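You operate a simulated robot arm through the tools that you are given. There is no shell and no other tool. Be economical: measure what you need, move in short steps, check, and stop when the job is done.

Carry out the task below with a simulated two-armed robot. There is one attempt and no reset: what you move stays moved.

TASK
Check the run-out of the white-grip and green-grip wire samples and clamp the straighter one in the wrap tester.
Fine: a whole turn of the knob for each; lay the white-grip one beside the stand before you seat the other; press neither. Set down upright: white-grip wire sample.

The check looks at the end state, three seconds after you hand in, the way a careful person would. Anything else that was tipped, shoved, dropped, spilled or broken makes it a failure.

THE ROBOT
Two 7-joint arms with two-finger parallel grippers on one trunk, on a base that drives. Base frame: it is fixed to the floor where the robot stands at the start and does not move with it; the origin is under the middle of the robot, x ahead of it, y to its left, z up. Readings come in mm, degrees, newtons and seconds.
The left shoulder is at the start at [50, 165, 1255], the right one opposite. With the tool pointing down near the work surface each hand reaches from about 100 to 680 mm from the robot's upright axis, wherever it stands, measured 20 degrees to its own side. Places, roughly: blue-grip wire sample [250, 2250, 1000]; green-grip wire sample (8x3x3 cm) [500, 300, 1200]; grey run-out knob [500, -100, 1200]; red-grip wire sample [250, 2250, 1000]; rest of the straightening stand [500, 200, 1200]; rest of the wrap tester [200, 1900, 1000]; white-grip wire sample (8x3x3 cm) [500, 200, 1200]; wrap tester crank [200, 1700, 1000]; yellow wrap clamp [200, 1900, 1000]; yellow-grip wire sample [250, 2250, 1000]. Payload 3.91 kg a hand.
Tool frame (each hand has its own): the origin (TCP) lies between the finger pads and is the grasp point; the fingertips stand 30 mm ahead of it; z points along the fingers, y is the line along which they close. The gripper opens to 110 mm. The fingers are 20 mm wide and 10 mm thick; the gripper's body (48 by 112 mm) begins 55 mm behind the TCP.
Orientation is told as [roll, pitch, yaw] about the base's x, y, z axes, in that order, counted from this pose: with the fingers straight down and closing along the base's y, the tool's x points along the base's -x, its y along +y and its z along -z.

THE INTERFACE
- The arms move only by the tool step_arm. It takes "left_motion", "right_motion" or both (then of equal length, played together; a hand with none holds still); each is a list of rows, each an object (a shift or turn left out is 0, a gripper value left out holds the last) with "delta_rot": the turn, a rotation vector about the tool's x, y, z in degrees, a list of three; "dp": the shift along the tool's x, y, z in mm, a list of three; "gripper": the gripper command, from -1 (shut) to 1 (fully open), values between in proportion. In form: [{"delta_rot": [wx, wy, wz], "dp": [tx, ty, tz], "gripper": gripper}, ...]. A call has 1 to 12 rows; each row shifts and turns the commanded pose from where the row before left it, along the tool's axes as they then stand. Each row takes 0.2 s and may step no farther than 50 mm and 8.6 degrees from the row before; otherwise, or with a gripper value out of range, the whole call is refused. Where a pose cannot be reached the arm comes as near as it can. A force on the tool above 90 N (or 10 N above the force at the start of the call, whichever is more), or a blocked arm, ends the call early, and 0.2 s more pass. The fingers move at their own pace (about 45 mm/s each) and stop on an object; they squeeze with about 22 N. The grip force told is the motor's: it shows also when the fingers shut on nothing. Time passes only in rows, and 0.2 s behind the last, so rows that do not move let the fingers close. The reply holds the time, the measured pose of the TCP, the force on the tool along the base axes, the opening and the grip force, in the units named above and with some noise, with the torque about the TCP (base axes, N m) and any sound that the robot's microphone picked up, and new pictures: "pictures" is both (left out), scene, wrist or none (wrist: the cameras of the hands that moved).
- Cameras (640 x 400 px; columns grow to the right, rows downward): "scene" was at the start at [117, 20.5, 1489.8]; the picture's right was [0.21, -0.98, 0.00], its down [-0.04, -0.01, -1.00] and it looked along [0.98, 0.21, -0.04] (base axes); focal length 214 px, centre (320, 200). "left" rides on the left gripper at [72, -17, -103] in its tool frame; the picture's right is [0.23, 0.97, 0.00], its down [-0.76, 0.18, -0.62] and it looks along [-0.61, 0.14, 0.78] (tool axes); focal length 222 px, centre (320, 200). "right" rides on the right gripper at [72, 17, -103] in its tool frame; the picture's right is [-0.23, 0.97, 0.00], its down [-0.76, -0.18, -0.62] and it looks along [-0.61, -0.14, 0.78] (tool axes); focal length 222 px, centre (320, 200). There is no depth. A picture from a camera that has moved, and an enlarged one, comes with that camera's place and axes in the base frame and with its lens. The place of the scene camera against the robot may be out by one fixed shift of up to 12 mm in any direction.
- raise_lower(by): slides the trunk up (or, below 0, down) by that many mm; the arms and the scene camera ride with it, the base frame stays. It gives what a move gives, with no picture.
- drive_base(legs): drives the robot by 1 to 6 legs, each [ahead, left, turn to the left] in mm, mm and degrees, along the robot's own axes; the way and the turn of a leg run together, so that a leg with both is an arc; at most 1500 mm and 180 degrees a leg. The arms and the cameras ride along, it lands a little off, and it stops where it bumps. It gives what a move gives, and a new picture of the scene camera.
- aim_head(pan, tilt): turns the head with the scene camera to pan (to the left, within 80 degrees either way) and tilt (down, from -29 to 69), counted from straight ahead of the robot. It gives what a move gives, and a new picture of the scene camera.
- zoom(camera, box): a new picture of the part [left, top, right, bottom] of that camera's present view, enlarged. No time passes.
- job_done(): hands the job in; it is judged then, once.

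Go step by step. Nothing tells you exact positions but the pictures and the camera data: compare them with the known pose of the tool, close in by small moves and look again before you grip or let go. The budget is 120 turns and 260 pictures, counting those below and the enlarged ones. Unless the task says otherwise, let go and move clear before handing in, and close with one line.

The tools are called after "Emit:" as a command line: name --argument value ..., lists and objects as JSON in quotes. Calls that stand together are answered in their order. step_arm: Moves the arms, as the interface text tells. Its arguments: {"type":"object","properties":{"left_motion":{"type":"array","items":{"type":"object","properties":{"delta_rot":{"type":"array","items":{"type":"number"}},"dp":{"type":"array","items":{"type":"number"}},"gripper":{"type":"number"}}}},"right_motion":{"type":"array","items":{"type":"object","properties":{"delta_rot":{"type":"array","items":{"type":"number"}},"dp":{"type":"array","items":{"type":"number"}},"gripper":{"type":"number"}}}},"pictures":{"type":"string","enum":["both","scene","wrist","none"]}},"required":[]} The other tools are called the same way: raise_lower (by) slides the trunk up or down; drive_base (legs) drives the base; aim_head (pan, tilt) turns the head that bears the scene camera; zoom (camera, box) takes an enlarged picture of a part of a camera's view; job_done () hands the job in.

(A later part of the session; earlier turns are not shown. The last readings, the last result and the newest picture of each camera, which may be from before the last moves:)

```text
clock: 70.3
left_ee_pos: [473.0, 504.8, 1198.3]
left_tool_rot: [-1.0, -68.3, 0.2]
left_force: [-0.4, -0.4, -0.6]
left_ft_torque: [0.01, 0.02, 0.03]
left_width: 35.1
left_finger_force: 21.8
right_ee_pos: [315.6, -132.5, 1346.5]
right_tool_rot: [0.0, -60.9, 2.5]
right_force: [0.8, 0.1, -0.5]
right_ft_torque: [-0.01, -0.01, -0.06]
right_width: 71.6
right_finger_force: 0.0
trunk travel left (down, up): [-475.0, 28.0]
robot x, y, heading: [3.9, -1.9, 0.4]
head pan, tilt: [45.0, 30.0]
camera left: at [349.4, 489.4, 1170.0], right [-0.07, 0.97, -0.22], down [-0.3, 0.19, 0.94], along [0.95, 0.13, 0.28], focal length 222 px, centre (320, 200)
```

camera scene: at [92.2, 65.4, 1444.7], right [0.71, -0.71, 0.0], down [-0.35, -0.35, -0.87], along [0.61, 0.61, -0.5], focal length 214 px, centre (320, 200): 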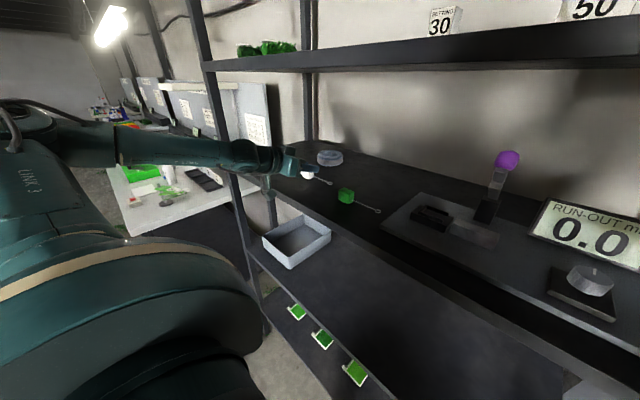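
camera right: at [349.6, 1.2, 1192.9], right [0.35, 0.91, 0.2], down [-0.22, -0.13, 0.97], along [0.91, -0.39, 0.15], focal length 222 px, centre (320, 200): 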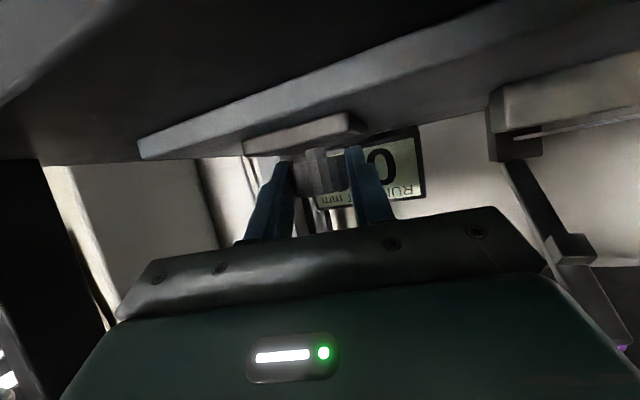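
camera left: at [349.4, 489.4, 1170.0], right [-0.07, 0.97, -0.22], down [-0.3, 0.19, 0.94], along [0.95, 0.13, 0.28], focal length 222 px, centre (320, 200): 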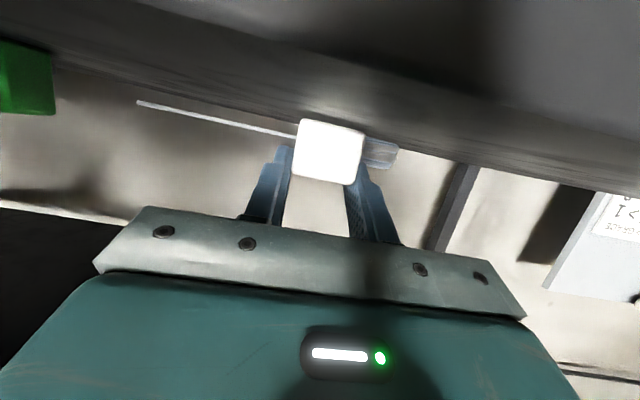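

Emit:
step_arm --left_motion '[{"dp": [1.4, 0, 0.55]}, {"dp": [1.4, 0, 0.55]}, {}]' --pictures "none"

Emit:
step_arm --left_motion '[{"dp": [1.4, 0, 0.55]}, {}]' --pictures "none"

Emit:
step_arm --left_motion '[{"dp": [1.4, 0, 0.55]}, {}]' --pictures "wrist"

```text
clock: 71.1
left_ee_pos: [473.8, 505.5, 1194.2]
left_tool_rot: [-1.0, -68.4, 0.3]
left_force: [-0.7, -0.2, -0.3]
left_ft_torque: [-0.03, 0.0, -0.02]
left_width: 35.1
left_finger_force: 22.0
right_ee_pos: [315.7, -132.5, 1346.0]
right_tool_rot: [0.0, -60.8, 2.5]
right_force: [0.4, -1.0, 0.6]
right_ft_torque: [-0.02, 0.03, 0.01]
right_width: 71.4
right_finger_force: 0.0
trunk travel left (down, up): [-475.0, 28.0]
robot x, y, heading: [0.8, -3.0, 0.0]
head pan, tilt: [45.0, 30.0]
```

```text
clock: 71.7
left_ee_pos: [473.8, 505.3, 1195.6]
left_tool_rot: [-0.9, -68.6, 0.3]
left_force: [1.3, 2.1, 5.5]
left_ft_torque: [0.08, -0.1, 0.0]
left_width: 35.4
left_finger_force: 22.1
right_ee_pos: [315.3, -132.5, 1346.9]
right_tool_rot: [0.0, -61.1, 2.3]
right_force: [-0.6, -0.8, 0.1]
right_ft_torque: [0.01, -0.02, 0.0]
right_width: 71.6
right_finger_force: 0.1
trunk travel left (down, up): [-475.0, 28.0]
robot x, y, heading: [-1.8, 0.8, 0.2]
head pan, tilt: [45.0, 30.0]
```

```text
clock: 72.3
left_ee_pos: [474.2, 505.2, 1195.2]
left_tool_rot: [-0.6, -68.7, 0.0]
left_force: [2.6, 4.7, 14.8]
left_ft_torque: [0.07, -0.16, 0.03]
left_width: 35.0
left_finger_force: 21.9
right_ee_pos: [315.7, -133.1, 1346.2]
right_tool_rot: [0.0, -61.0, 2.3]
right_force: [0.2, -0.7, 0.2]
right_ft_torque: [0.0, 0.01, -0.01]
right_width: 71.6
right_finger_force: 0.1
trunk travel left (down, up): [-475.0, 28.0]
robot x, y, heading: [-2.4, 1.3, 0.1]
head pan, tilt: [45.0, 30.0]
camera left: at [349.6, 489.7, 1166.2], right [-0.07, 0.97, -0.22], down [-0.3, 0.18, 0.93], along [0.95, 0.13, 0.28], focal length 222 px, centre (320, 200)
```

left: 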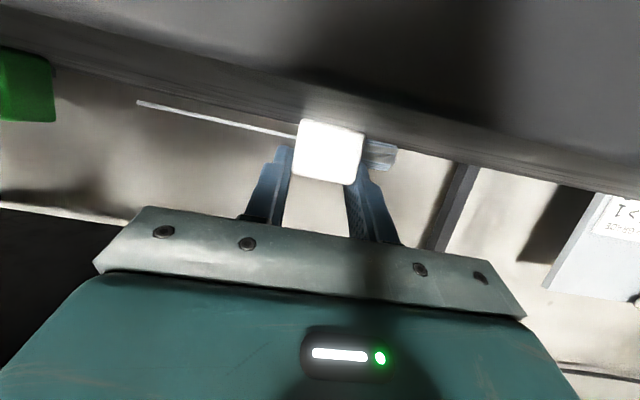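

White touches the shelf (about 15 N). I'll ease off 1 mm, open, and back out along the fingers.

Emit:
step_arm --left_motion '[{"dp": [-1.2, 0, -0.4]}, {"gripper": 0.15}, {}, {}, {"dp": [0, 0, -25]}, {"dp": [0, 0, -35]}, {"dp": [0, 0, -35]}, {}]' --pictures "both"

Emit:
zoom --camera "scene" --box '[260, 120, 420, 220]'

```text
clock: 74.1
left_ee_pos: [383.8, 505.4, 1226.8]
left_tool_rot: [-1.3, -68.4, 0.6]
left_force: [-0.4, -0.8, -0.5]
left_ft_torque: [0.0, -0.02, 0.0]
left_width: 63.5
left_finger_force: 0.1
right_ee_pos: [316.4, -132.6, 1347.3]
right_tool_rot: [-0.2, -60.9, 2.5]
right_force: [-1.1, 0.3, -0.2]
right_ft_torque: [0.0, -0.02, -0.01]
right_width: 71.4
right_finger_force: 0.0
trunk travel left (down, up): [-475.0, 28.0]
robot x, y, heading: [-0.8, 1.3, 0.1]
head pan, tilt: [45.0, 30.0]
camera scene: at [92.7, 65.8, 1444.7], right [0.71, -0.71, 0.0], down [-0.35, -0.35, -0.87], along [0.61, 0.61, -0.5], focal length 214 px, centre (320, 200)
camera left: at [260.5, 491.1, 1198.8], right [-0.07, 0.97, -0.22], down [-0.3, 0.19, 0.94], along [0.95, 0.13, 0.28], focal length 222 px, centre (320, 200)
```

scene: 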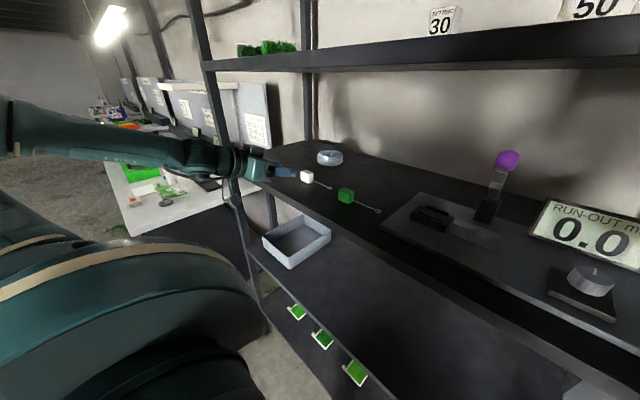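
left: 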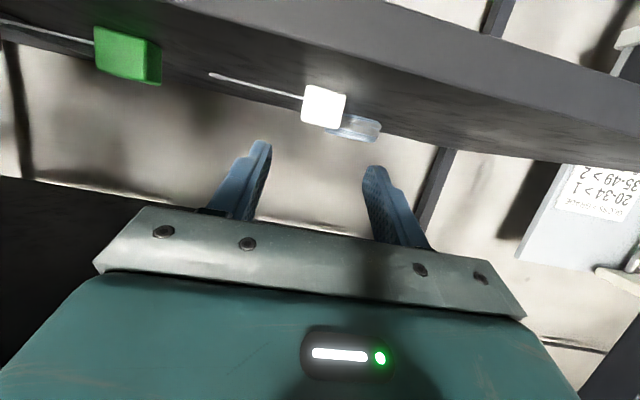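

```text
4.00 times, centred on (340, 170) of scene
camera zoom: at [92.7, 65.8, 1444.7], right [0.71, -0.71, 0.0], down [-0.35, -0.35, -0.87], along [0.61, 0.61, -0.5], focal length 858 px, centre (240, 320)
```

zoom: 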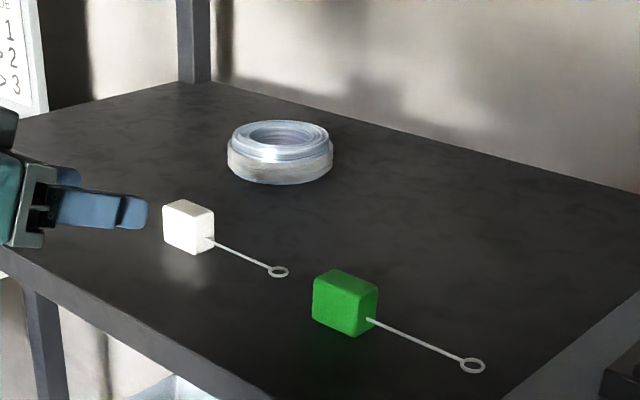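

White is standing upright on the shelf. Next the green one: move the left hand in front of it and look.

Emit:
step_arm --left_motion '[{"dp": [0, -40, -10]}, {"dp": [0, -40, 0]}, {"dp": [0, -40, 0]}, {"dp": [0, -32, 0]}, {}]' --pictures "wrist"

Emit:
zoom --camera "left" --box '[200, 50, 440, 200]'

Emit:
step_arm --left_motion '[{"dp": [-3, 0, 40]}, {}]' --pictures "none"

Emit:
zoom --camera "left" --box '[200, 50, 440, 200]'

```text
clock: 75.3
left_ee_pos: [391.8, 371.5, 1240.3]
left_tool_rot: [-1.0, -68.6, 0.2]
left_force: [-0.5, -0.2, -0.5]
left_ft_torque: [-0.04, 0.0, 0.0]
left_width: 63.1
left_finger_force: 0.0
left hand out of reach, approached as far as the arm can: row 3, 4
right_ee_pos: [315.8, -132.8, 1346.9]
right_tool_rot: [0.0, -61.0, 2.4]
right_force: [-0.3, -0.9, -0.9]
right_ft_torque: [0.0, 0.02, -0.01]
right_width: 71.2
right_finger_force: 0.0
trunk travel left (down, up): [-475.0, 28.0]
robot x, y, heading: [-0.5, 0.8, -0.0]
head pan, tilt: [45.0, 30.0]
camera left: at [268.2, 356.7, 1212.2], right [-0.07, 0.97, -0.22], down [-0.3, 0.19, 0.94], along [0.95, 0.13, 0.28], focal length 222 px, centre (320, 200)
```

left: 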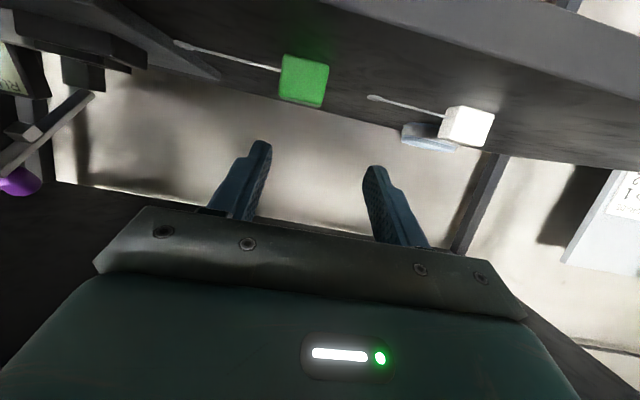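

```text
2.67 times, centred on (320, 125) of left
camera zoom: at [268.2, 356.7, 1212.2], right [-0.07, 0.97, -0.22], down [-0.3, 0.19, 0.94], along [0.95, 0.13, 0.28], focal length 592 px, centre (320, 400)
```

zoom: 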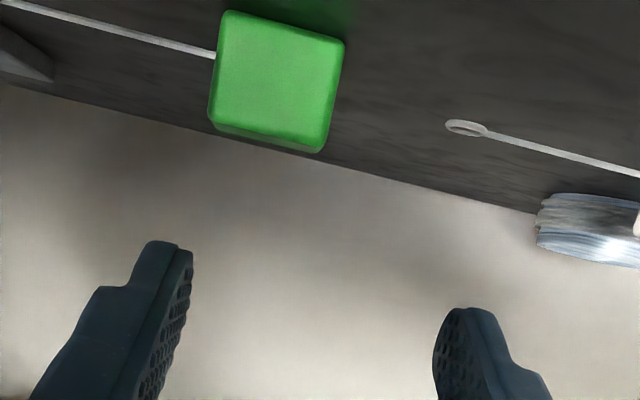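

```text
clock: 75.9
left_ee_pos: [430.7, 370.4, 1228.4]
left_tool_rot: [-1.0, -68.6, 0.3]
left_force: [-1.0, -0.1, 0.4]
left_ft_torque: [0.02, 0.02, 0.02]
left_width: 63.1
left_finger_force: 0.1
right_ee_pos: [314.2, -133.3, 1347.0]
right_tool_rot: [0.0, -61.1, 2.5]
right_force: [-1.4, 0.6, 0.8]
right_ft_torque: [0.04, 0.01, -0.01]
right_width: 71.4
right_finger_force: 0.0
trunk travel left (down, up): [-475.0, 28.0]
robot x, y, heading: [-2.4, -0.9, 0.2]
head pan, tilt: [45.0, 30.0]
```

```text
2.67 times, centred on (320, 125) of left
camera zoom: at [307.1, 355.0, 1199.9], right [-0.07, 0.97, -0.22], down [-0.3, 0.19, 0.94], along [0.95, 0.13, 0.28], focal length 592 px, centre (320, 400)
```

zoom: 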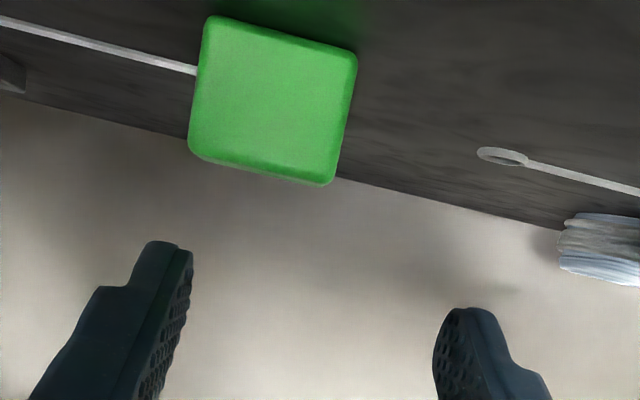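

Green's front top edge is about x=465, y 331–366, z 1190. I'll straddle it above its wire the same way and look.

Emit:
step_arm --left_motion '[{"dp": [0, -21.4, 0]}, {"dp": [17, 0, 0]}, {"dp": [0, 0, 23]}, {"dp": [0, 0, 23]}, {}, {}]' --pictures "none"

Emit:
zoom --camera "left" --box '[200, 50, 440, 200]'

Emit:
zoom --camera "scene" --box '[280, 140, 440, 240]'

```text
clock: 77.3
left_ee_pos: [468.5, 349.8, 1196.4]
left_tool_rot: [-1.0, -68.4, 0.3]
left_force: [0.5, -1.2, -0.1]
left_ft_torque: [-0.03, 0.0, -0.01]
left_width: 63.5
left_finger_force: 0.1
right_ee_pos: [316.7, -133.4, 1346.5]
right_tool_rot: [0.1, -60.9, 2.5]
right_force: [-0.3, -0.1, 0.1]
right_ft_torque: [-0.04, -0.01, -0.04]
right_width: 71.8
right_finger_force: 0.1
trunk travel left (down, up): [-475.0, 28.0]
robot x, y, heading: [1.3, 1.3, -0.0]
head pan, tilt: [45.0, 30.0]
```

```text
2.67 times, centred on (320, 125) of left
camera zoom: at [344.1, 334.1, 1167.3], right [-0.07, 0.97, -0.22], down [-0.3, 0.19, 0.94], along [0.95, 0.13, 0.28], focal length 592 px, centre (320, 400)
```

zoom: 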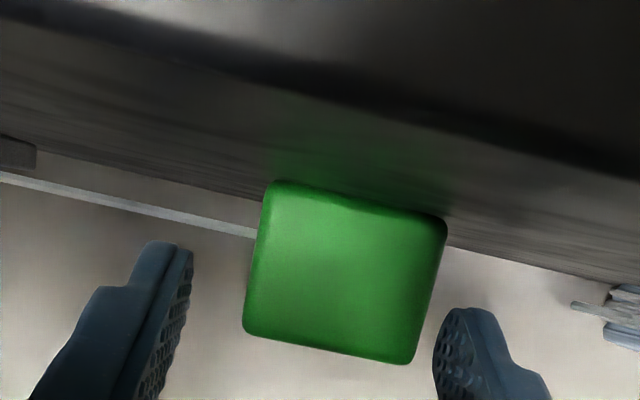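

```text
4.00 times, centred on (360, 190) of scene
camera zoom: at [92.2, 65.3, 1444.7], right [0.71, -0.71, 0.0], down [-0.35, -0.35, -0.87], along [0.61, 0.61, -0.5], focal length 858 px, centre (160, 240)
```

zoom: 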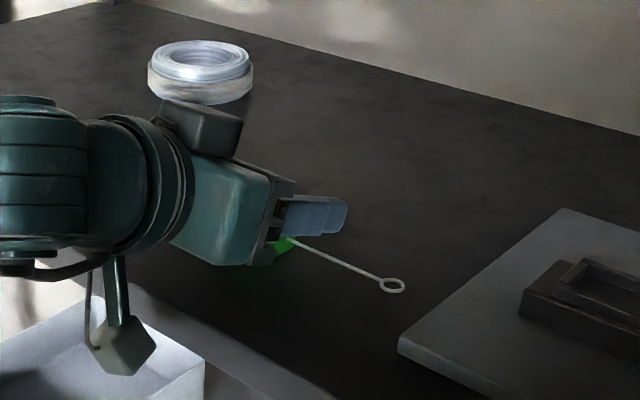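

The green block's front is nearer (x≈457) than figured, so I'll back up 9 mm to match the white grip, then close and lift a little.

Emit:
step_arm --left_motion '[{"dp": [3.3, -0.5, -8.4]}, {}, {"gripper": -1}, {}, {}, {}, {"dp": [-9.3, 0, -3.7]}, {"dp": [-18.6, 0, -7.4]}, {"dp": [-18.6, 0, -7.4]}, {"dp": [-37, 0, -15]}, {}]' --pictures "wrist"

Emit:
aim_head --pan 5 --tilt 35

```text
clock: 79.7
left_ee_pos: [456.4, 349.3, 1286.7]
left_tool_rot: [-1.1, -68.4, 0.3]
left_force: [0.9, 0.3, 0.0]
left_ft_torque: [-0.01, -0.01, -0.01]
left_width: 35.6
left_finger_force: 21.8
right_ee_pos: [316.0, -133.6, 1347.0]
right_tool_rot: [0.0, -61.0, 2.6]
right_force: [0.9, 1.3, -0.4]
right_ft_torque: [0.02, -0.03, 0.01]
right_width: 71.6
right_finger_force: 0.1
trunk travel left (down, up): [-475.0, 28.0]
robot x, y, heading: [1.5, -0.8, 0.1]
head pan, tilt: [45.0, 30.0]
camera left: at [332.8, 334.6, 1258.3], right [-0.07, 0.97, -0.22], down [-0.3, 0.19, 0.94], along [0.95, 0.13, 0.28], focal length 222 px, centre (320, 200)
```

left: 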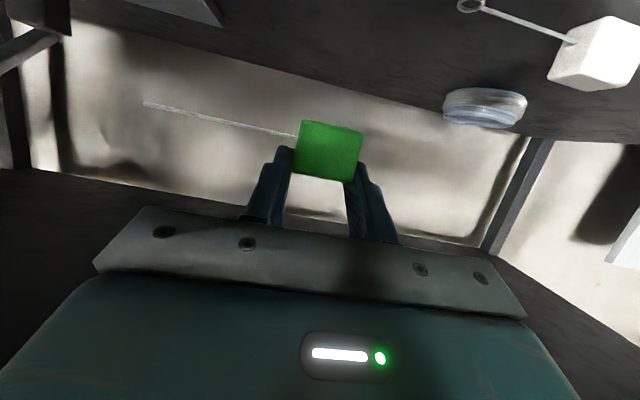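

```text
clock: 80.8
left_ee_pos: [457.2, 349.9, 1286.1]
left_tool_rot: [-1.1, -68.6, 0.4]
left_force: [-0.5, 1.2, -0.4]
left_ft_torque: [0.0, 0.04, -0.02]
left_width: 35.2
left_finger_force: 22.4
right_ee_pos: [315.5, -131.7, 1346.6]
right_tool_rot: [0.0, -60.9, 2.5]
right_force: [-0.4, 0.0, 0.6]
right_ft_torque: [0.0, -0.02, 0.03]
right_width: 71.6
right_finger_force: 0.1
trunk travel left (down, up): [-475.0, 28.0]
robot x, y, heading: [2.1, -0.5, -0.0]
head pan, tilt: [5.0, 35.0]
camera scene: at [115.9, 9.1, 1437.0], right [0.09, -1.0, 0.0], down [-0.57, -0.05, -0.82], along [0.82, 0.07, -0.57], focal length 214 px, centre (320, 200)
```

scene: 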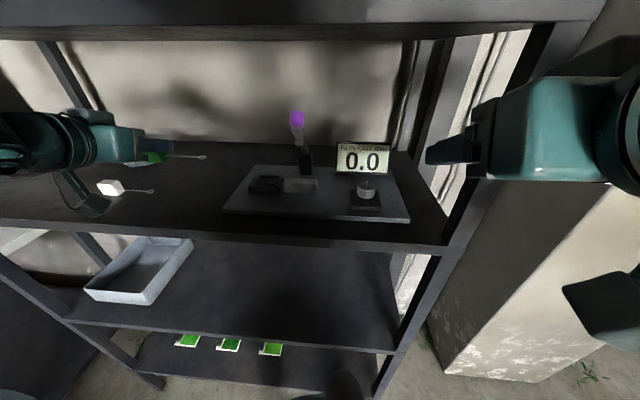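

Held. I'll zoom to compare how green sits in the fingers with how white did.

Emit:
zoom --camera "left" --box '[220, 70, 440, 207]'

Emit:
zoom --camera "scene" --box '[220, 140, 420, 265]'

```text
2.91 times, centred on (330, 138) of left
camera zoom: at [333.0, 334.4, 1257.9], right [-0.07, 0.97, -0.22], down [-0.3, 0.19, 0.94], along [0.95, 0.13, 0.28], focal length 646 px, centre (291, 379)
```

zoom: 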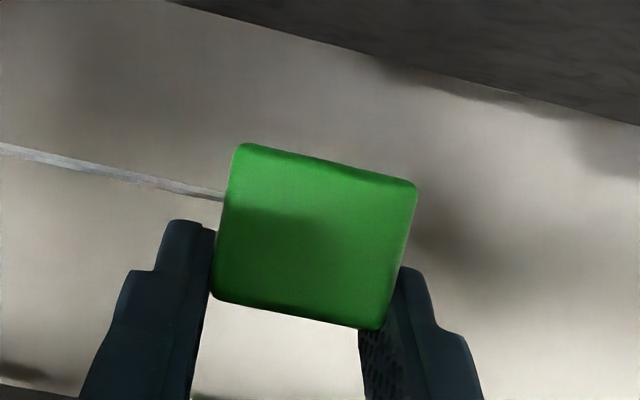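

```text
3.20 times, centred on (320, 202) of scene
camera zoom: at [115.9, 9.1, 1437.0], right [0.09, -1.0, 0.0], down [-0.57, -0.05, -0.82], along [0.82, 0.07, -0.57], focal length 686 px, centre (320, 192)
```

zoom: 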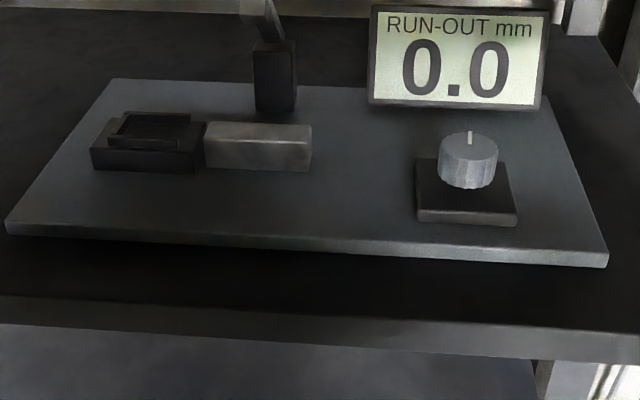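

Green sits about 8.5 mm farther ahead and 1 mm higher in the hand than white did, so its seating pose is TCP ≈[494, 156, 1224.5]. Carrying it to above the cradle.

Emit:
step_arm --left_motion '[{"dp": [0, -40, 0]}, {"dp": [0, -40, 0]}, {"dp": [-1, -40, 10]}, {"dp": [-1, -40, 14]}, {"dp": [-2, -33.5, 14]}, {}, {}]' --pictures "both"

Emit:
zoom --camera "left" --box '[200, 20, 440, 170]'

```text
clock: 82.4
left_ee_pos: [492.6, 153.2, 1277.8]
left_tool_rot: [-0.9, -68.5, 0.3]
left_force: [-0.2, 0.0, -0.5]
left_ft_torque: [-0.03, 0.0, -0.01]
left_width: 35.4
left_finger_force: 21.9
right_ee_pos: [316.5, -133.6, 1347.3]
right_tool_rot: [0.0, -60.9, 2.3]
right_force: [-0.5, 0.9, 0.0]
right_ft_torque: [0.0, 0.01, 0.02]
right_width: 71.6
right_finger_force: 0.1
trunk travel left (down, up): [-475.0, 28.0]
robot x, y, heading: [2.1, -5.9, 0.0]
head pan, tilt: [5.0, 35.0]
camera scene: at [116.1, 8.7, 1436.9], right [0.09, -1.0, 0.0], down [-0.57, -0.05, -0.82], along [0.82, 0.07, -0.57], focal length 214 px, centre (320, 200)
camera left: at [369.0, 138.4, 1249.5], right [-0.07, 0.97, -0.22], down [-0.3, 0.19, 0.94], along [0.95, 0.13, 0.28], focal length 222 px, centre (320, 200)
```

scene: 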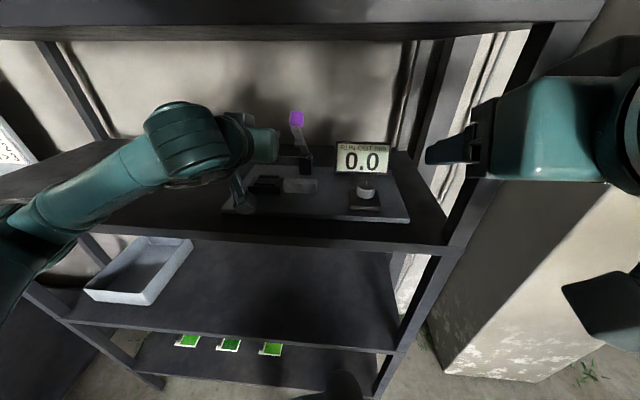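
left: 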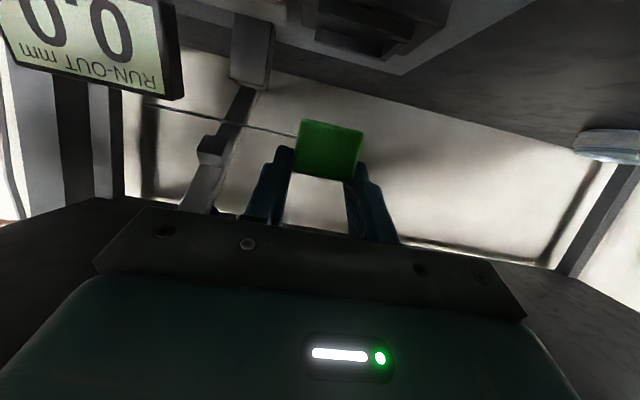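

```text
2.67 times, centred on (320, 95) of left
camera zoom: at [369.0, 138.4, 1249.5], right [-0.07, 0.97, -0.22], down [-0.3, 0.19, 0.94], along [0.95, 0.13, 0.28], focal length 592 px, centre (320, 480)
```

zoom: 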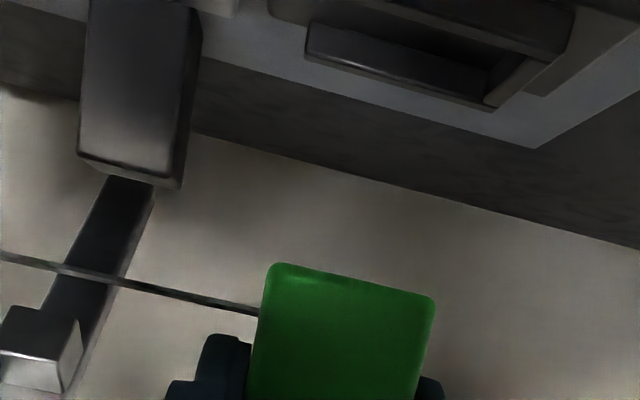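

Shift 3 mm left and lower to just above the cradle, then look.

Emit:
step_arm --left_motion '[{"dp": [-0.5, 3, 1.3]}, {"dp": [18.6, 0, 7.4]}, {"dp": [16, 0, 6.3]}, {}, {}]' --pictures "none"

Emit:
zoom --camera "left" --box '[200, 50, 440, 200]'

```text
clock: 83.6
left_ee_pos: [493.1, 155.9, 1238.9]
left_tool_rot: [-1.0, -68.5, 0.3]
left_force: [0.3, -0.1, -0.9]
left_ft_torque: [0.0, 0.0, 0.0]
left_width: 35.0
left_finger_force: 21.6
right_ee_pos: [316.9, -132.7, 1346.6]
right_tool_rot: [0.1, -61.0, 2.5]
right_force: [0.5, -0.2, -1.0]
right_ft_torque: [0.02, 0.0, -0.04]
right_width: 71.7
right_finger_force: 0.3
trunk travel left (down, up): [-475.0, 28.0]
robot x, y, heading: [1.2, -0.5, 0.0]
head pan, tilt: [5.0, 35.0]
```

```text
2.67 times, centred on (320, 125) of left
camera zoom: at [369.4, 141.8, 1210.8], right [-0.07, 0.97, -0.22], down [-0.3, 0.19, 0.94], along [0.95, 0.13, 0.28], focal length 592 px, centre (320, 400)
```

zoom: 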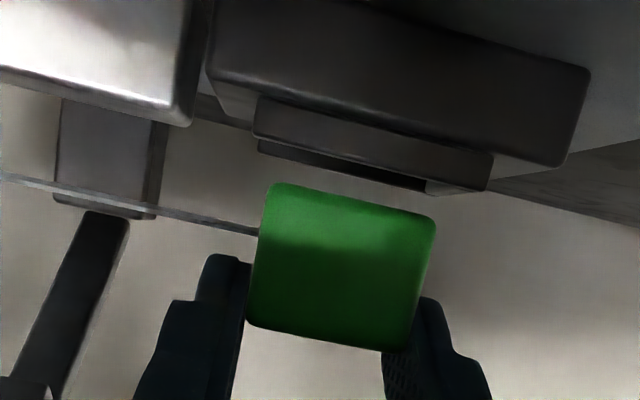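

Aligned as white was. Lowering the last 14 mm in small steps.

Emit:
step_arm --left_motion '[{"dp": [2.8, 0, 1.1]}, {"dp": [2.8, 0, 1.1]}, {"dp": [2.8, 0, 1.1]}, {}]' --pictures "none"

Emit:
step_arm --left_motion '[{"dp": [1.8, 0, 0.7]}, {"dp": [1.4, 0, 0.55]}, {}]' --pictures "none"

Emit:
zoom --camera "left" --box '[220, 70, 440, 207]'

```text
clock: 84.6
left_ee_pos: [493.2, 156.1, 1233.0]
left_tool_rot: [-1.2, -69.0, 0.6]
left_force: [2.8, -0.1, 15.0]
left_ft_torque: [0.1, -0.11, -0.01]
left_width: 35.3
left_finger_force: 22.2
right_ee_pos: [316.2, -132.1, 1347.1]
right_tool_rot: [0.0, -61.0, 2.4]
right_force: [0.5, -0.1, 0.1]
right_ft_torque: [-0.01, -0.03, -0.02]
right_width: 71.5
right_finger_force: 0.0
trunk travel left (down, up): [-475.0, 28.0]
robot x, y, heading: [3.9, -3.1, -0.0]
head pan, tilt: [5.0, 35.0]
```

```text
clock: 85.4
left_ee_pos: [492.4, 156.1, 1228.5]
left_tool_rot: [-1.1, -68.7, 0.2]
left_force: [1.6, -2.5, 19.3]
left_ft_torque: [-0.01, -0.08, -0.01]
left_width: 35.6
left_finger_force: 22.4
right_ee_pos: [315.3, -133.6, 1347.8]
right_tool_rot: [0.2, -61.0, 2.3]
right_force: [-0.3, 0.4, 0.7]
right_ft_torque: [-0.02, 0.0, 0.0]
right_width: 71.6
right_finger_force: 0.0
trunk travel left (down, up): [-475.0, 28.0]
robot x, y, heading: [-1.8, 1.5, 0.2]
head pan, tilt: [5.0, 35.0]
```

```text
2.91 times, centred on (330, 138) of left
camera zoom: at [368.8, 141.5, 1199.0], right [-0.07, 0.97, -0.22], down [-0.3, 0.19, 0.93], along [0.95, 0.13, 0.28], focal length 646 px, centre (291, 379)
```

zoom: 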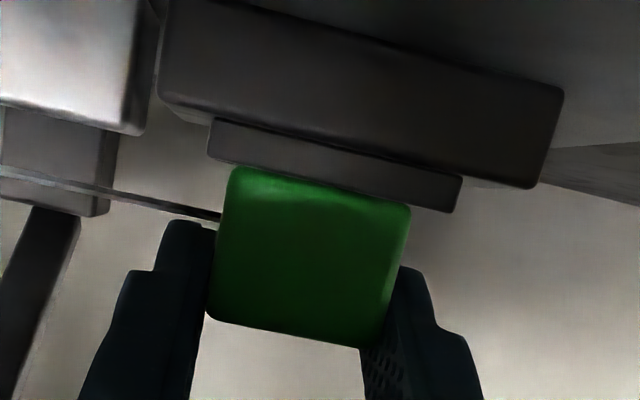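

The green block is resting on the cradle's front lip (it slid up a few mm in the fingers), so it needs to go farther back. I'll lift 10 mm and measure carefully.

Emit:
step_arm --left_motion '[{"dp": [-9.3, 0, -3.7]}, {}]' --pictures "none"

Emit:
zoom --camera "left" --box '[260, 90, 400, 190]'

Emit:
zoom --camera "scene" --box '[230, 140, 330, 215]'

```text
clock: 86.0
left_ee_pos: [492.3, 158.1, 1235.2]
left_tool_rot: [-0.8, -68.2, 0.1]
left_force: [0.0, 0.0, 0.8]
left_ft_torque: [0.02, 0.01, -0.01]
left_width: 35.3
left_finger_force: 22.5
right_ee_pos: [315.1, -132.4, 1346.4]
right_tool_rot: [0.0, -60.9, 2.5]
right_force: [0.6, -0.2, 1.1]
right_ft_torque: [-0.02, -0.01, -0.01]
right_width: 71.4
right_finger_force: 0.0
trunk travel left (down, up): [-475.0, 28.0]
robot x, y, heading: [-1.5, 1.2, -0.1]
head pan, tilt: [5.0, 35.0]
```

```text
4.00 times, centred on (330, 140) of left
camera zoom: at [369.3, 142.7, 1206.9], right [-0.07, 0.97, -0.22], down [-0.29, 0.19, 0.94], along [0.95, 0.13, 0.27], focal length 888 px, centre (280, 440)
```

zoom: 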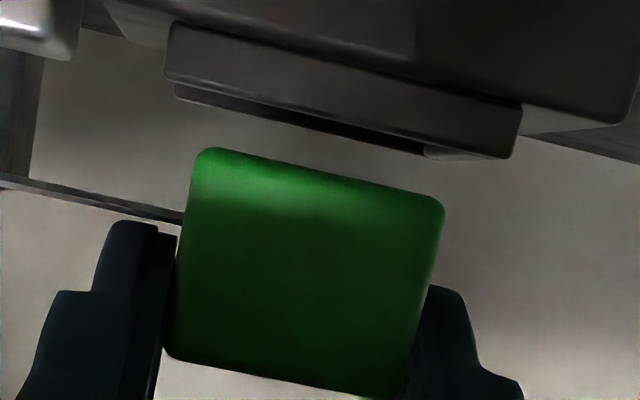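

```text
5.33 times, centred on (280, 178) of scene
camera zoom: at [115.8, 8.8, 1436.8], right [0.09, -1.0, 0.0], down [-0.57, -0.05, -0.82], along [0.82, 0.07, -0.57], focal length 1144 px, centre (533, 320)
```

zoom: 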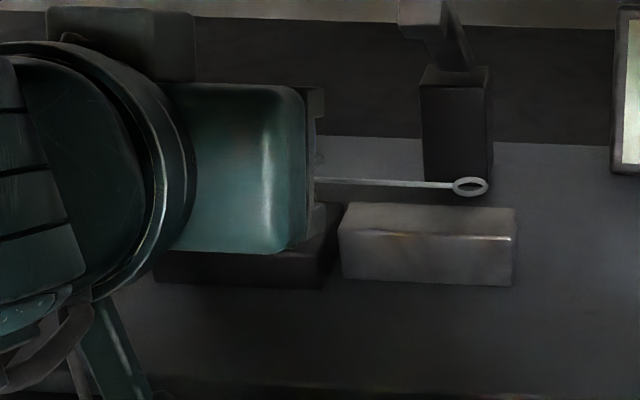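

I estimate the block must go about 4 mm farther back and 2 mm right. Shift and lower again, reading the force.

Emit:
step_arm --left_motion '[{"dp": [-1.5, -2, 3.7]}, {"dp": [2.8, 0, 1.1]}, {"dp": [1.9, 0, 0.7]}, {"dp": [1.4, 0, 0.55]}, {}]' --pictures "none"

Emit:
zoom --camera "left" --box '[260, 90, 400, 190]'

```text
clock: 87.2
left_ee_pos: [497.8, 154.9, 1229.4]
left_tool_rot: [-1.0, -68.5, 0.3]
left_force: [0.6, -0.2, -0.9]
left_ft_torque: [-0.01, 0.0, -0.03]
left_width: 35.2
left_finger_force: 21.6
right_ee_pos: [315.4, -132.3, 1346.4]
right_tool_rot: [0.0, -60.9, 2.6]
right_force: [0.0, -0.9, -0.3]
right_ft_torque: [-0.03, 0.0, 0.0]
right_width: 71.8
right_finger_force: 0.1
trunk travel left (down, up): [-475.0, 28.0]
robot x, y, heading: [-2.0, -0.1, 0.3]
head pan, tilt: [5.0, 35.0]
```

```text
4.00 times, centred on (330, 140) of left
camera zoom: at [373.8, 140.6, 1201.0], right [-0.07, 0.97, -0.22], down [-0.3, 0.19, 0.94], along [0.95, 0.13, 0.28], focal length 888 px, centre (280, 440)
```

zoom: 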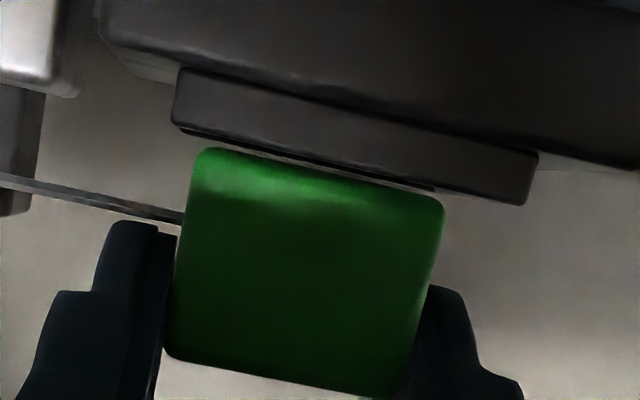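

Emit:
step_arm --left_motion '[{"dp": [1.9, 0, 0.7]}, {"dp": [1.4, 0, 0.55]}, {}]' --pictures "none"

Emit:
step_arm --left_motion '[{"dp": [1.4, 0, 0.55]}, {}]' --pictures "none"

Emit:
zoom --camera "left" --box '[260, 90, 400, 190]'

```text
clock: 88.0
left_ee_pos: [498.0, 156.7, 1226.8]
left_tool_rot: [-1.0, -68.5, 0.4]
left_force: [0.0, 0.7, -0.1]
left_ft_torque: [0.03, 0.02, -0.02]
left_width: 35.0
left_finger_force: 21.8
right_ee_pos: [316.0, -133.1, 1346.1]
right_tool_rot: [0.0, -60.9, 2.5]
right_force: [-0.7, -0.3, -0.4]
right_ft_torque: [0.01, -0.01, 0.04]
right_width: 71.4
right_finger_force: 0.2
trunk travel left (down, up): [-475.0, 28.0]
robot x, y, heading: [-2.4, -0.1, -0.2]
head pan, tilt: [5.0, 35.0]
```

```text
clock: 88.6
left_ee_pos: [498.3, 155.2, 1225.6]
left_tool_rot: [-1.1, -68.6, 0.3]
left_force: [-0.2, 0.6, -0.2]
left_ft_torque: [-0.03, 0.0, 0.04]
left_width: 35.1
left_finger_force: 21.8
right_ee_pos: [314.9, -133.0, 1347.4]
right_tool_rot: [0.0, -61.0, 2.5]
right_force: [-0.4, -0.3, 0.1]
right_ft_torque: [0.01, -0.01, -0.01]
right_width: 71.6
right_finger_force: 0.1
trunk travel left (down, up): [-475.0, 28.0]
robot x, y, heading: [-1.0, -0.4, 0.0]
head pan, tilt: [5.0, 35.0]
```

```text
4.00 times, centred on (330, 140) of left
camera zoom: at [374.1, 140.5, 1196.4], right [-0.07, 0.97, -0.22], down [-0.3, 0.19, 0.94], along [0.95, 0.13, 0.28], focal length 888 px, centre (280, 440)
```

zoom: 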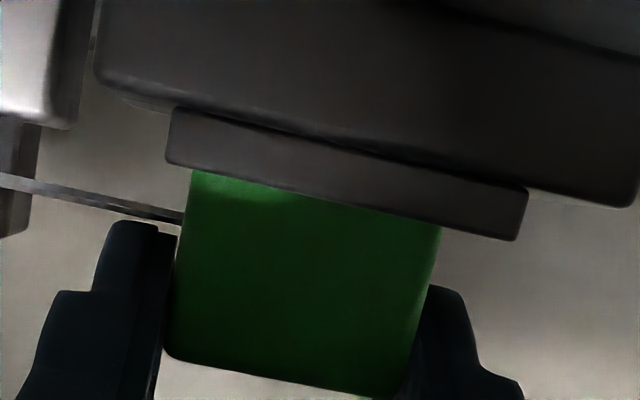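

It is sliding in behind the lip without force. Continuing down.

Emit:
step_arm --left_motion '[{"dp": [1.9, 0, 0.7]}, {}]' --pictures "none"

Emit:
step_arm --left_motion '[{"dp": [1.4, 0, 0.55]}, {}]' --pictures "none"

Emit:
step_arm --left_motion '[{"dp": [1.4, 0, 0.55]}, {}]' --pictures "none"

Emit:
zoom --camera "left" --box '[260, 90, 400, 190]'

```text
clock: 89.2
left_ee_pos: [497.5, 155.0, 1221.7]
left_tool_rot: [-1.0, -68.5, 0.3]
left_force: [0.8, 0.8, 0.0]
left_ft_torque: [0.03, 0.01, -0.02]
left_width: 35.1
left_finger_force: 21.8
right_ee_pos: [317.3, -132.2, 1346.5]
right_tool_rot: [0.0, -60.9, 2.4]
right_force: [-0.4, 0.4, 0.9]
right_ft_torque: [0.03, -0.01, -0.02]
right_width: 71.3
right_finger_force: 0.1
trunk travel left (down, up): [-475.0, 28.0]
robot x, y, heading: [-1.8, 1.1, 0.0]
head pan, tilt: [5.0, 35.0]
```

```text
clock: 89.8
left_ee_pos: [497.3, 154.9, 1221.3]
left_tool_rot: [-1.0, -68.5, 0.3]
left_force: [-0.4, 0.5, 2.7]
left_ft_torque: [0.05, -0.1, -0.01]
left_width: 35.2
left_finger_force: 22.2
right_ee_pos: [317.0, -133.0, 1347.7]
right_tool_rot: [0.0, -60.9, 2.3]
right_force: [-0.7, -1.0, -0.9]
right_ft_torque: [-0.01, 0.01, 0.04]
right_width: 71.4
right_finger_force: 0.1
trunk travel left (down, up): [-475.0, 28.0]
robot x, y, heading: [-0.3, -0.2, 0.0]
head pan, tilt: [5.0, 35.0]
```

```text
clock: 90.4
left_ee_pos: [498.6, 155.5, 1222.1]
left_tool_rot: [-1.1, -68.7, 0.3]
left_force: [2.7, -0.1, 10.2]
left_ft_torque: [0.07, -0.3, 0.01]
left_width: 35.1
left_finger_force: 22.0
right_ee_pos: [315.0, -131.7, 1346.6]
right_tool_rot: [0.1, -61.0, 2.3]
right_force: [0.3, 0.0, 0.1]
right_ft_torque: [-0.02, 0.02, -0.01]
right_width: 71.6
right_finger_force: 0.0
trunk travel left (down, up): [-475.0, 28.0]
robot x, y, heading: [0.7, -0.5, 0.0]
head pan, tilt: [5.0, 35.0]
```

```text
4.00 times, centred on (330, 140) of left
camera zoom: at [373.8, 140.0, 1192.4], right [-0.07, 0.97, -0.22], down [-0.3, 0.19, 0.93], along [0.95, 0.13, 0.28], focal length 888 px, centre (280, 440)
```

zoom: 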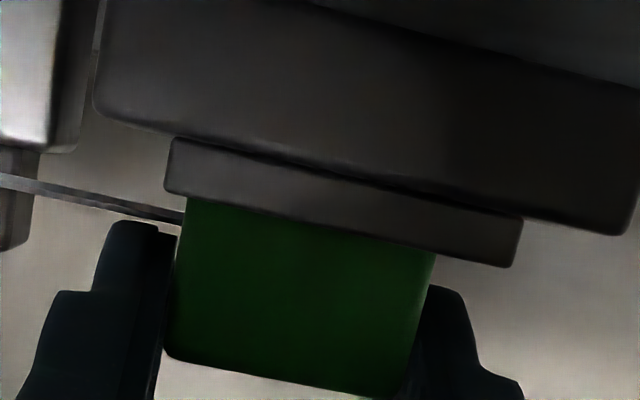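

Green is seated (contact at the expected height). Open, raise slightly, and back out.

Emit:
step_arm --left_motion '[{"dp": [-0.9, 0, -0.3]}, {"gripper": 0.1}, {}, {}, {"dp": [-4, 0, -1.5]}, {"dp": [0, 0, -25]}, {"dp": [0, 0, -40]}, {"dp": [0, 0, -40]}, {"dp": [0, 40, 0]}, {"dp": [0, 40, 0]}, {}]' --pictures "both"

Emit:
zoom --camera "scene" --box '[220, 100, 420, 225]'

```text
clock: 92.8
left_ee_pos: [435.3, 225.0, 1278.1]
left_tool_rot: [-1.1, -68.5, 0.2]
left_force: [-0.1, 0.2, 0.0]
left_ft_torque: [-0.02, 0.01, -0.01]
left_width: 60.3
left_finger_force: 0.1
left hand out of reach, approached as far as the arm can: row 8, 9, 10
right_ee_pos: [316.2, -132.0, 1347.1]
right_tool_rot: [0.0, -60.9, 2.4]
right_force: [-0.2, -0.4, -0.7]
right_ft_torque: [0.08, -0.01, -0.02]
right_width: 71.6
right_finger_force: 0.0
trunk travel left (down, up): [-475.0, 28.0]
robot x, y, heading: [2.1, -2.1, -0.1]
head pan, tilt: [5.0, 35.0]
camera scene: at [116.3, 8.7, 1436.9], right [0.09, -1.0, 0.0], down [-0.57, -0.05, -0.82], along [0.82, 0.07, -0.57], focal length 214 px, centre (320, 200)
camera left: at [310.8, 209.9, 1249.5], right [-0.07, 0.97, -0.22], down [-0.3, 0.19, 0.94], along [0.95, 0.13, 0.28], focal length 222 px, centre (320, 200)
```

scene: 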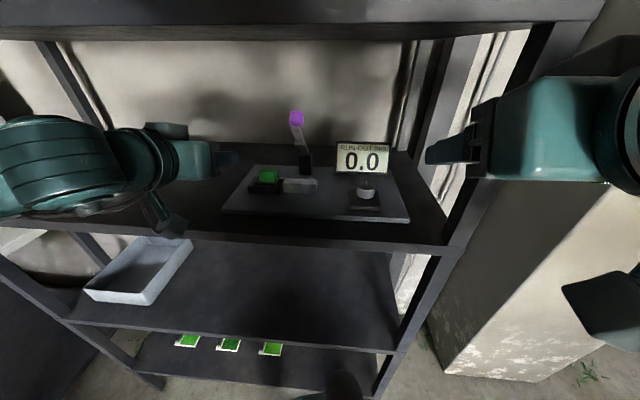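
left: 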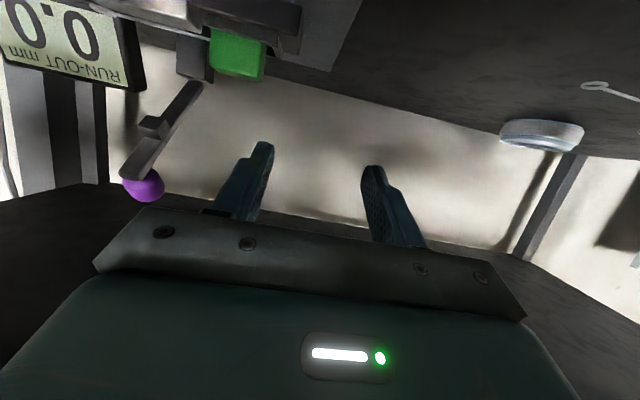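

```text
3.20 times, centred on (320, 162) of scene
camera zoom: at [116.3, 8.7, 1436.9], right [0.09, -1.0, 0.0], down [-0.57, -0.05, -0.82], along [0.82, 0.07, -0.57], focal length 686 px, centre (320, 320)
```

zoom: 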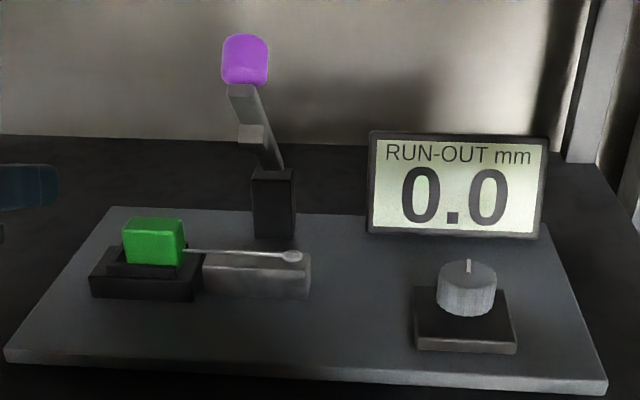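

Green sits just as white did. Now the right hand goes back to the knob.

Emit:
step_arm --right_motion '[{"dp": [0, 41, 0]}, {"dp": [0, 41, 0], "delta_rot": [2.2, 0, 1.2]}, {"dp": [24, 0, 20]}, {"dp": [23, 0, 30]}, {"dp": [0, 0, 40]}, {"dp": [0, 0, 25]}, {}, {}]' --pictures "wrist"

```text
clock: 94.6
left_ee_pos: [434.3, 225.4, 1278.3]
left_tool_rot: [-1.1, -68.3, 0.3]
left_force: [-0.7, 0.2, 0.4]
left_ft_torque: [-0.03, -0.01, -0.04]
left_width: 60.6
left_finger_force: 0.1
right_ee_pos: [392.3, -49.5, 1248.2]
right_tool_rot: [-0.1, -60.9, 0.1]
right_force: [0.9, 1.2, 0.0]
right_ft_torque: [0.0, -0.04, 0.02]
right_width: 71.5
right_finger_force: 0.0
trunk travel left (down, up): [-475.0, 28.0]
robot x, y, heading: [0.3, 3.7, 0.2]
head pan, tilt: [5.0, 35.0]
camera right: at [265.2, -33.2, 1235.6], right [0.11, 0.97, 0.2], down [-0.18, -0.18, 0.97], along [0.98, -0.14, 0.15], focal length 222 px, centre (320, 200)
```

right: 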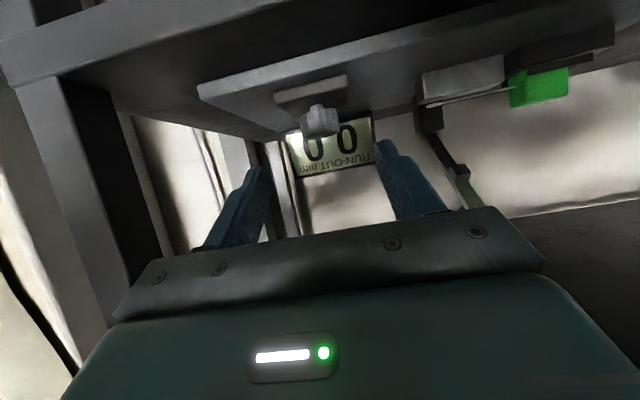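

Emit:
step_arm --right_motion '[{"dp": [0, -0.5, 35], "gripper": 0.1}, {"dp": [0, -0.5, 30]}, {"dp": [0.5, 0, 20]}, {"delta_rot": [-7.43, 0, -4.12], "dp": [0, -2, 0]}, {"delta_rot": [-7.43, 0, -4.12], "dp": [0, -2, 0]}, {"delta_rot": [-7.43, 0, -4.12], "dp": [0, -2, 0]}, {"delta_rot": [-2.2, 0, -1.2]}, {}]' --pictures "none"

Emit:
zoom --camera "right" --box '[220, 100, 460, 250]'

```text
clock: 96.4
left_ee_pos: [434.4, 225.4, 1277.7]
left_tool_rot: [-1.0, -68.5, 0.3]
left_force: [-0.1, -0.3, -0.1]
left_ft_torque: [0.02, 0.0, 0.01]
left_width: 60.4
left_finger_force: 0.1
right_ee_pos: [465.2, -58.2, 1206.9]
right_tool_rot: [0.0, -61.0, 27.9]
right_force: [0.0, -0.2, 0.3]
right_ft_torque: [0.01, -0.02, -0.01]
right_width: 60.7
right_finger_force: 0.0
trunk travel left (down, up): [-475.0, 28.0]
robot x, y, heading: [-0.6, -2.0, 0.0]
head pan, tilt: [5.0, 35.0]
```

```text
2.67 times, centred on (340, 175) of right
camera zoom: at [344.8, -101.3, 1194.4], right [-0.36, 0.91, 0.2], down [-0.07, -0.24, 0.97], along [0.93, 0.33, 0.15], focal length 592 px, centre (267, 267)
```

zoom: 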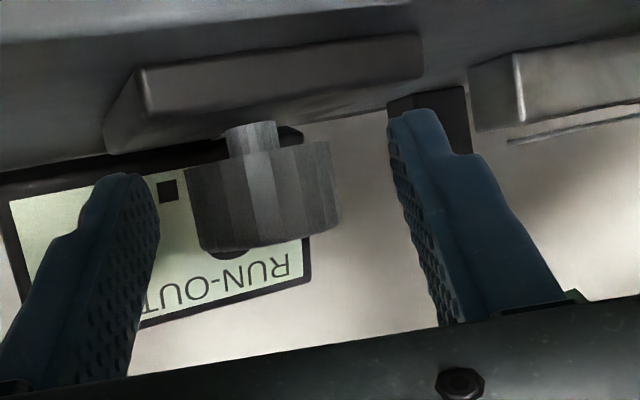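

Well placed. I'll run the swing–return cycles as before.

Emit:
step_arm --right_motion '[{"gripper": -1, "dp": [-0.6, 1, 1]}, {}, {}, {"delta_rot": [7.43, 0, 4.12], "dp": [0, 2, 0]}, {"delta_rot": [7.43, 0, 4.12], "dp": [0, 2, 0]}, {"delta_rot": [7.43, 0, 4.12], "dp": [0, 2, 0]}, {"delta_rot": [7.43, 0, 4.12], "dp": [0, 2, 0]}, {"delta_rot": [7.43, 0, 4.12], "dp": [0, 2, 0]}, {"delta_rot": [7.43, 0, 4.12], "dp": [0, 2, 0]}, {"delta_rot": [7.43, 0, 4.12], "dp": [0, 2, 0]}, {}]' --pictures "none"

Emit:
step_arm --right_motion '[{"gripper": 0.05}, {}, {}, {"delta_rot": [-7.43, 0, -4.12], "dp": [0, -2, 0]}, {"delta_rot": [-7.43, 0, -4.12], "dp": [0, -2, 0]}, {"delta_rot": [-7.43, 0, -4.12], "dp": [0, -2, 0]}, {"delta_rot": [-7.43, 0, -4.12], "dp": [0, -2, 0]}, {"delta_rot": [-7.43, 0, -4.12], "dp": [0, -2, 0]}, {"delta_rot": [-7.43, 0, -4.12], "dp": [0, -2, 0]}, {"delta_rot": [-7.43, 0, -4.12], "dp": [0, -2, 0]}, {}]' --pictures "none"

Emit:
step_arm --right_motion '[{"gripper": -1, "dp": [-0.8, -1, 1.5]}, {}, {}, {"delta_rot": [7.43, 0, 4.12], "dp": [0, 2, 0]}, {"delta_rot": [7.43, 0, 4.12], "dp": [0, 2, 0]}, {"delta_rot": [7.43, 0, 4.12], "dp": [0, 2, 0]}, {"delta_rot": [7.43, 0, 4.12], "dp": [0, 2, 0]}, {"delta_rot": [7.43, 0, 4.12], "dp": [0, 2, 0]}, {"delta_rot": [7.43, 0, 4.12], "dp": [0, 2, 0]}, {"delta_rot": [7.43, 0, 4.12], "dp": [0, 2, 0]}, {}]' --pictures "none"

Emit:
step_arm --right_motion '[{"gripper": 0.05}, {}, {}, {"delta_rot": [-7.43, 0, -4.12], "dp": [0, -2, 0]}, {"delta_rot": [-7.43, 0, -4.12], "dp": [0, -2, 0]}, {"delta_rot": [-7.43, 0, -4.12], "dp": [0, -2, 0]}, {"delta_rot": [-7.43, 0, -4.12], "dp": [0, -2, 0]}, {"delta_rot": [-7.43, 0, -4.12], "dp": [0, -2, 0]}, {"delta_rot": [-7.43, 0, -4.12], "dp": [0, -2, 0]}, {"delta_rot": [-7.43, 0, -4.12], "dp": [0, -2, 0]}, {}]' --pictures "scene"

```text
clock: 98.8
left_ee_pos: [434.9, 226.5, 1278.5]
left_tool_rot: [-1.3, -68.5, 0.4]
left_force: [0.1, -0.1, 0.4]
left_ft_torque: [0.01, -0.02, 0.01]
left_width: 60.4
left_finger_force: 0.1
right_ee_pos: [462.8, -39.6, 1209.2]
right_tool_rot: [-0.4, -61.0, -31.1]
right_force: [-13.6, 7.3, -6.3]
right_ft_torque: [-0.25, -0.91, -0.02]
right_width: 33.4
right_finger_force: 44.6
trunk travel left (down, up): [-475.0, 28.0]
robot x, y, heading: [3.6, -1.7, 0.0]
head pan, tilt: [5.0, 35.0]
```

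```text
clock: 101.2
left_ee_pos: [434.5, 224.7, 1277.4]
left_tool_rot: [-1.1, -68.4, 0.4]
left_force: [-0.8, -1.3, -0.5]
left_ft_torque: [0.03, -0.01, 0.03]
left_width: 60.7
left_finger_force: 0.1
right_ee_pos: [465.0, -55.4, 1207.5]
right_tool_rot: [0.0, -61.0, 28.1]
right_force: [0.7, -0.1, 0.0]
right_ft_torque: [0.01, 0.01, -0.01]
right_width: 57.9
right_finger_force: 0.1
trunk travel left (down, up): [-475.0, 28.0]
robot x, y, heading: [-1.2, -0.3, 0.1]
head pan, tilt: [5.0, 35.0]
```

```text
clock: 103.6
left_ee_pos: [433.0, 226.1, 1276.8]
left_tool_rot: [-1.1, -68.5, 0.5]
left_force: [0.3, -0.5, -0.3]
left_ft_torque: [0.02, 0.02, 0.0]
left_width: 60.4
left_finger_force: 0.1
right_ee_pos: [462.6, -40.1, 1208.1]
right_tool_rot: [-0.1, -61.1, -31.2]
right_force: [2.0, 9.0, -2.6]
right_ft_torque: [-0.1, -1.3, 0.19]
right_width: 33.7
right_finger_force: 44.9
trunk travel left (down, up): [-475.0, 28.0]
robot x, y, heading: [0.8, 3.2, -0.3]
head pan, tilt: [5.0, 35.0]
```

```text
clock: 106.0
left_ee_pos: [434.4, 226.3, 1277.0]
left_tool_rot: [-1.2, -68.4, 0.3]
left_force: [-0.5, 0.1, 0.1]
left_ft_torque: [0.02, 0.01, 0.02]
left_width: 60.7
left_finger_force: 0.1
right_ee_pos: [463.5, -55.9, 1207.8]
right_tool_rot: [-0.1, -61.0, 28.2]
right_force: [0.0, 0.3, 0.2]
right_ft_torque: [0.03, 0.0, 0.01]
right_width: 58.1
right_finger_force: 0.0
trunk travel left (down, up): [-475.0, 28.0]
robot x, y, heading: [-1.6, 2.7, 0.2]
head pan, tilt: [5.0, 35.0]
camera scene: at [115.9, 9.4, 1437.0], right [0.09, -1.0, 0.0], down [-0.57, -0.05, -0.82], along [0.82, 0.07, -0.57], focal length 214 px, centre (320, 200)
```

scene: 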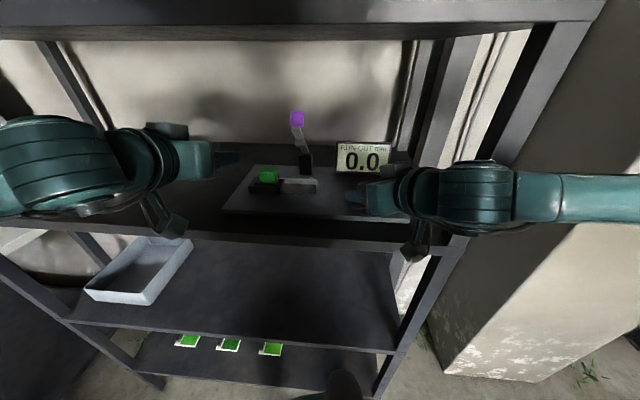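

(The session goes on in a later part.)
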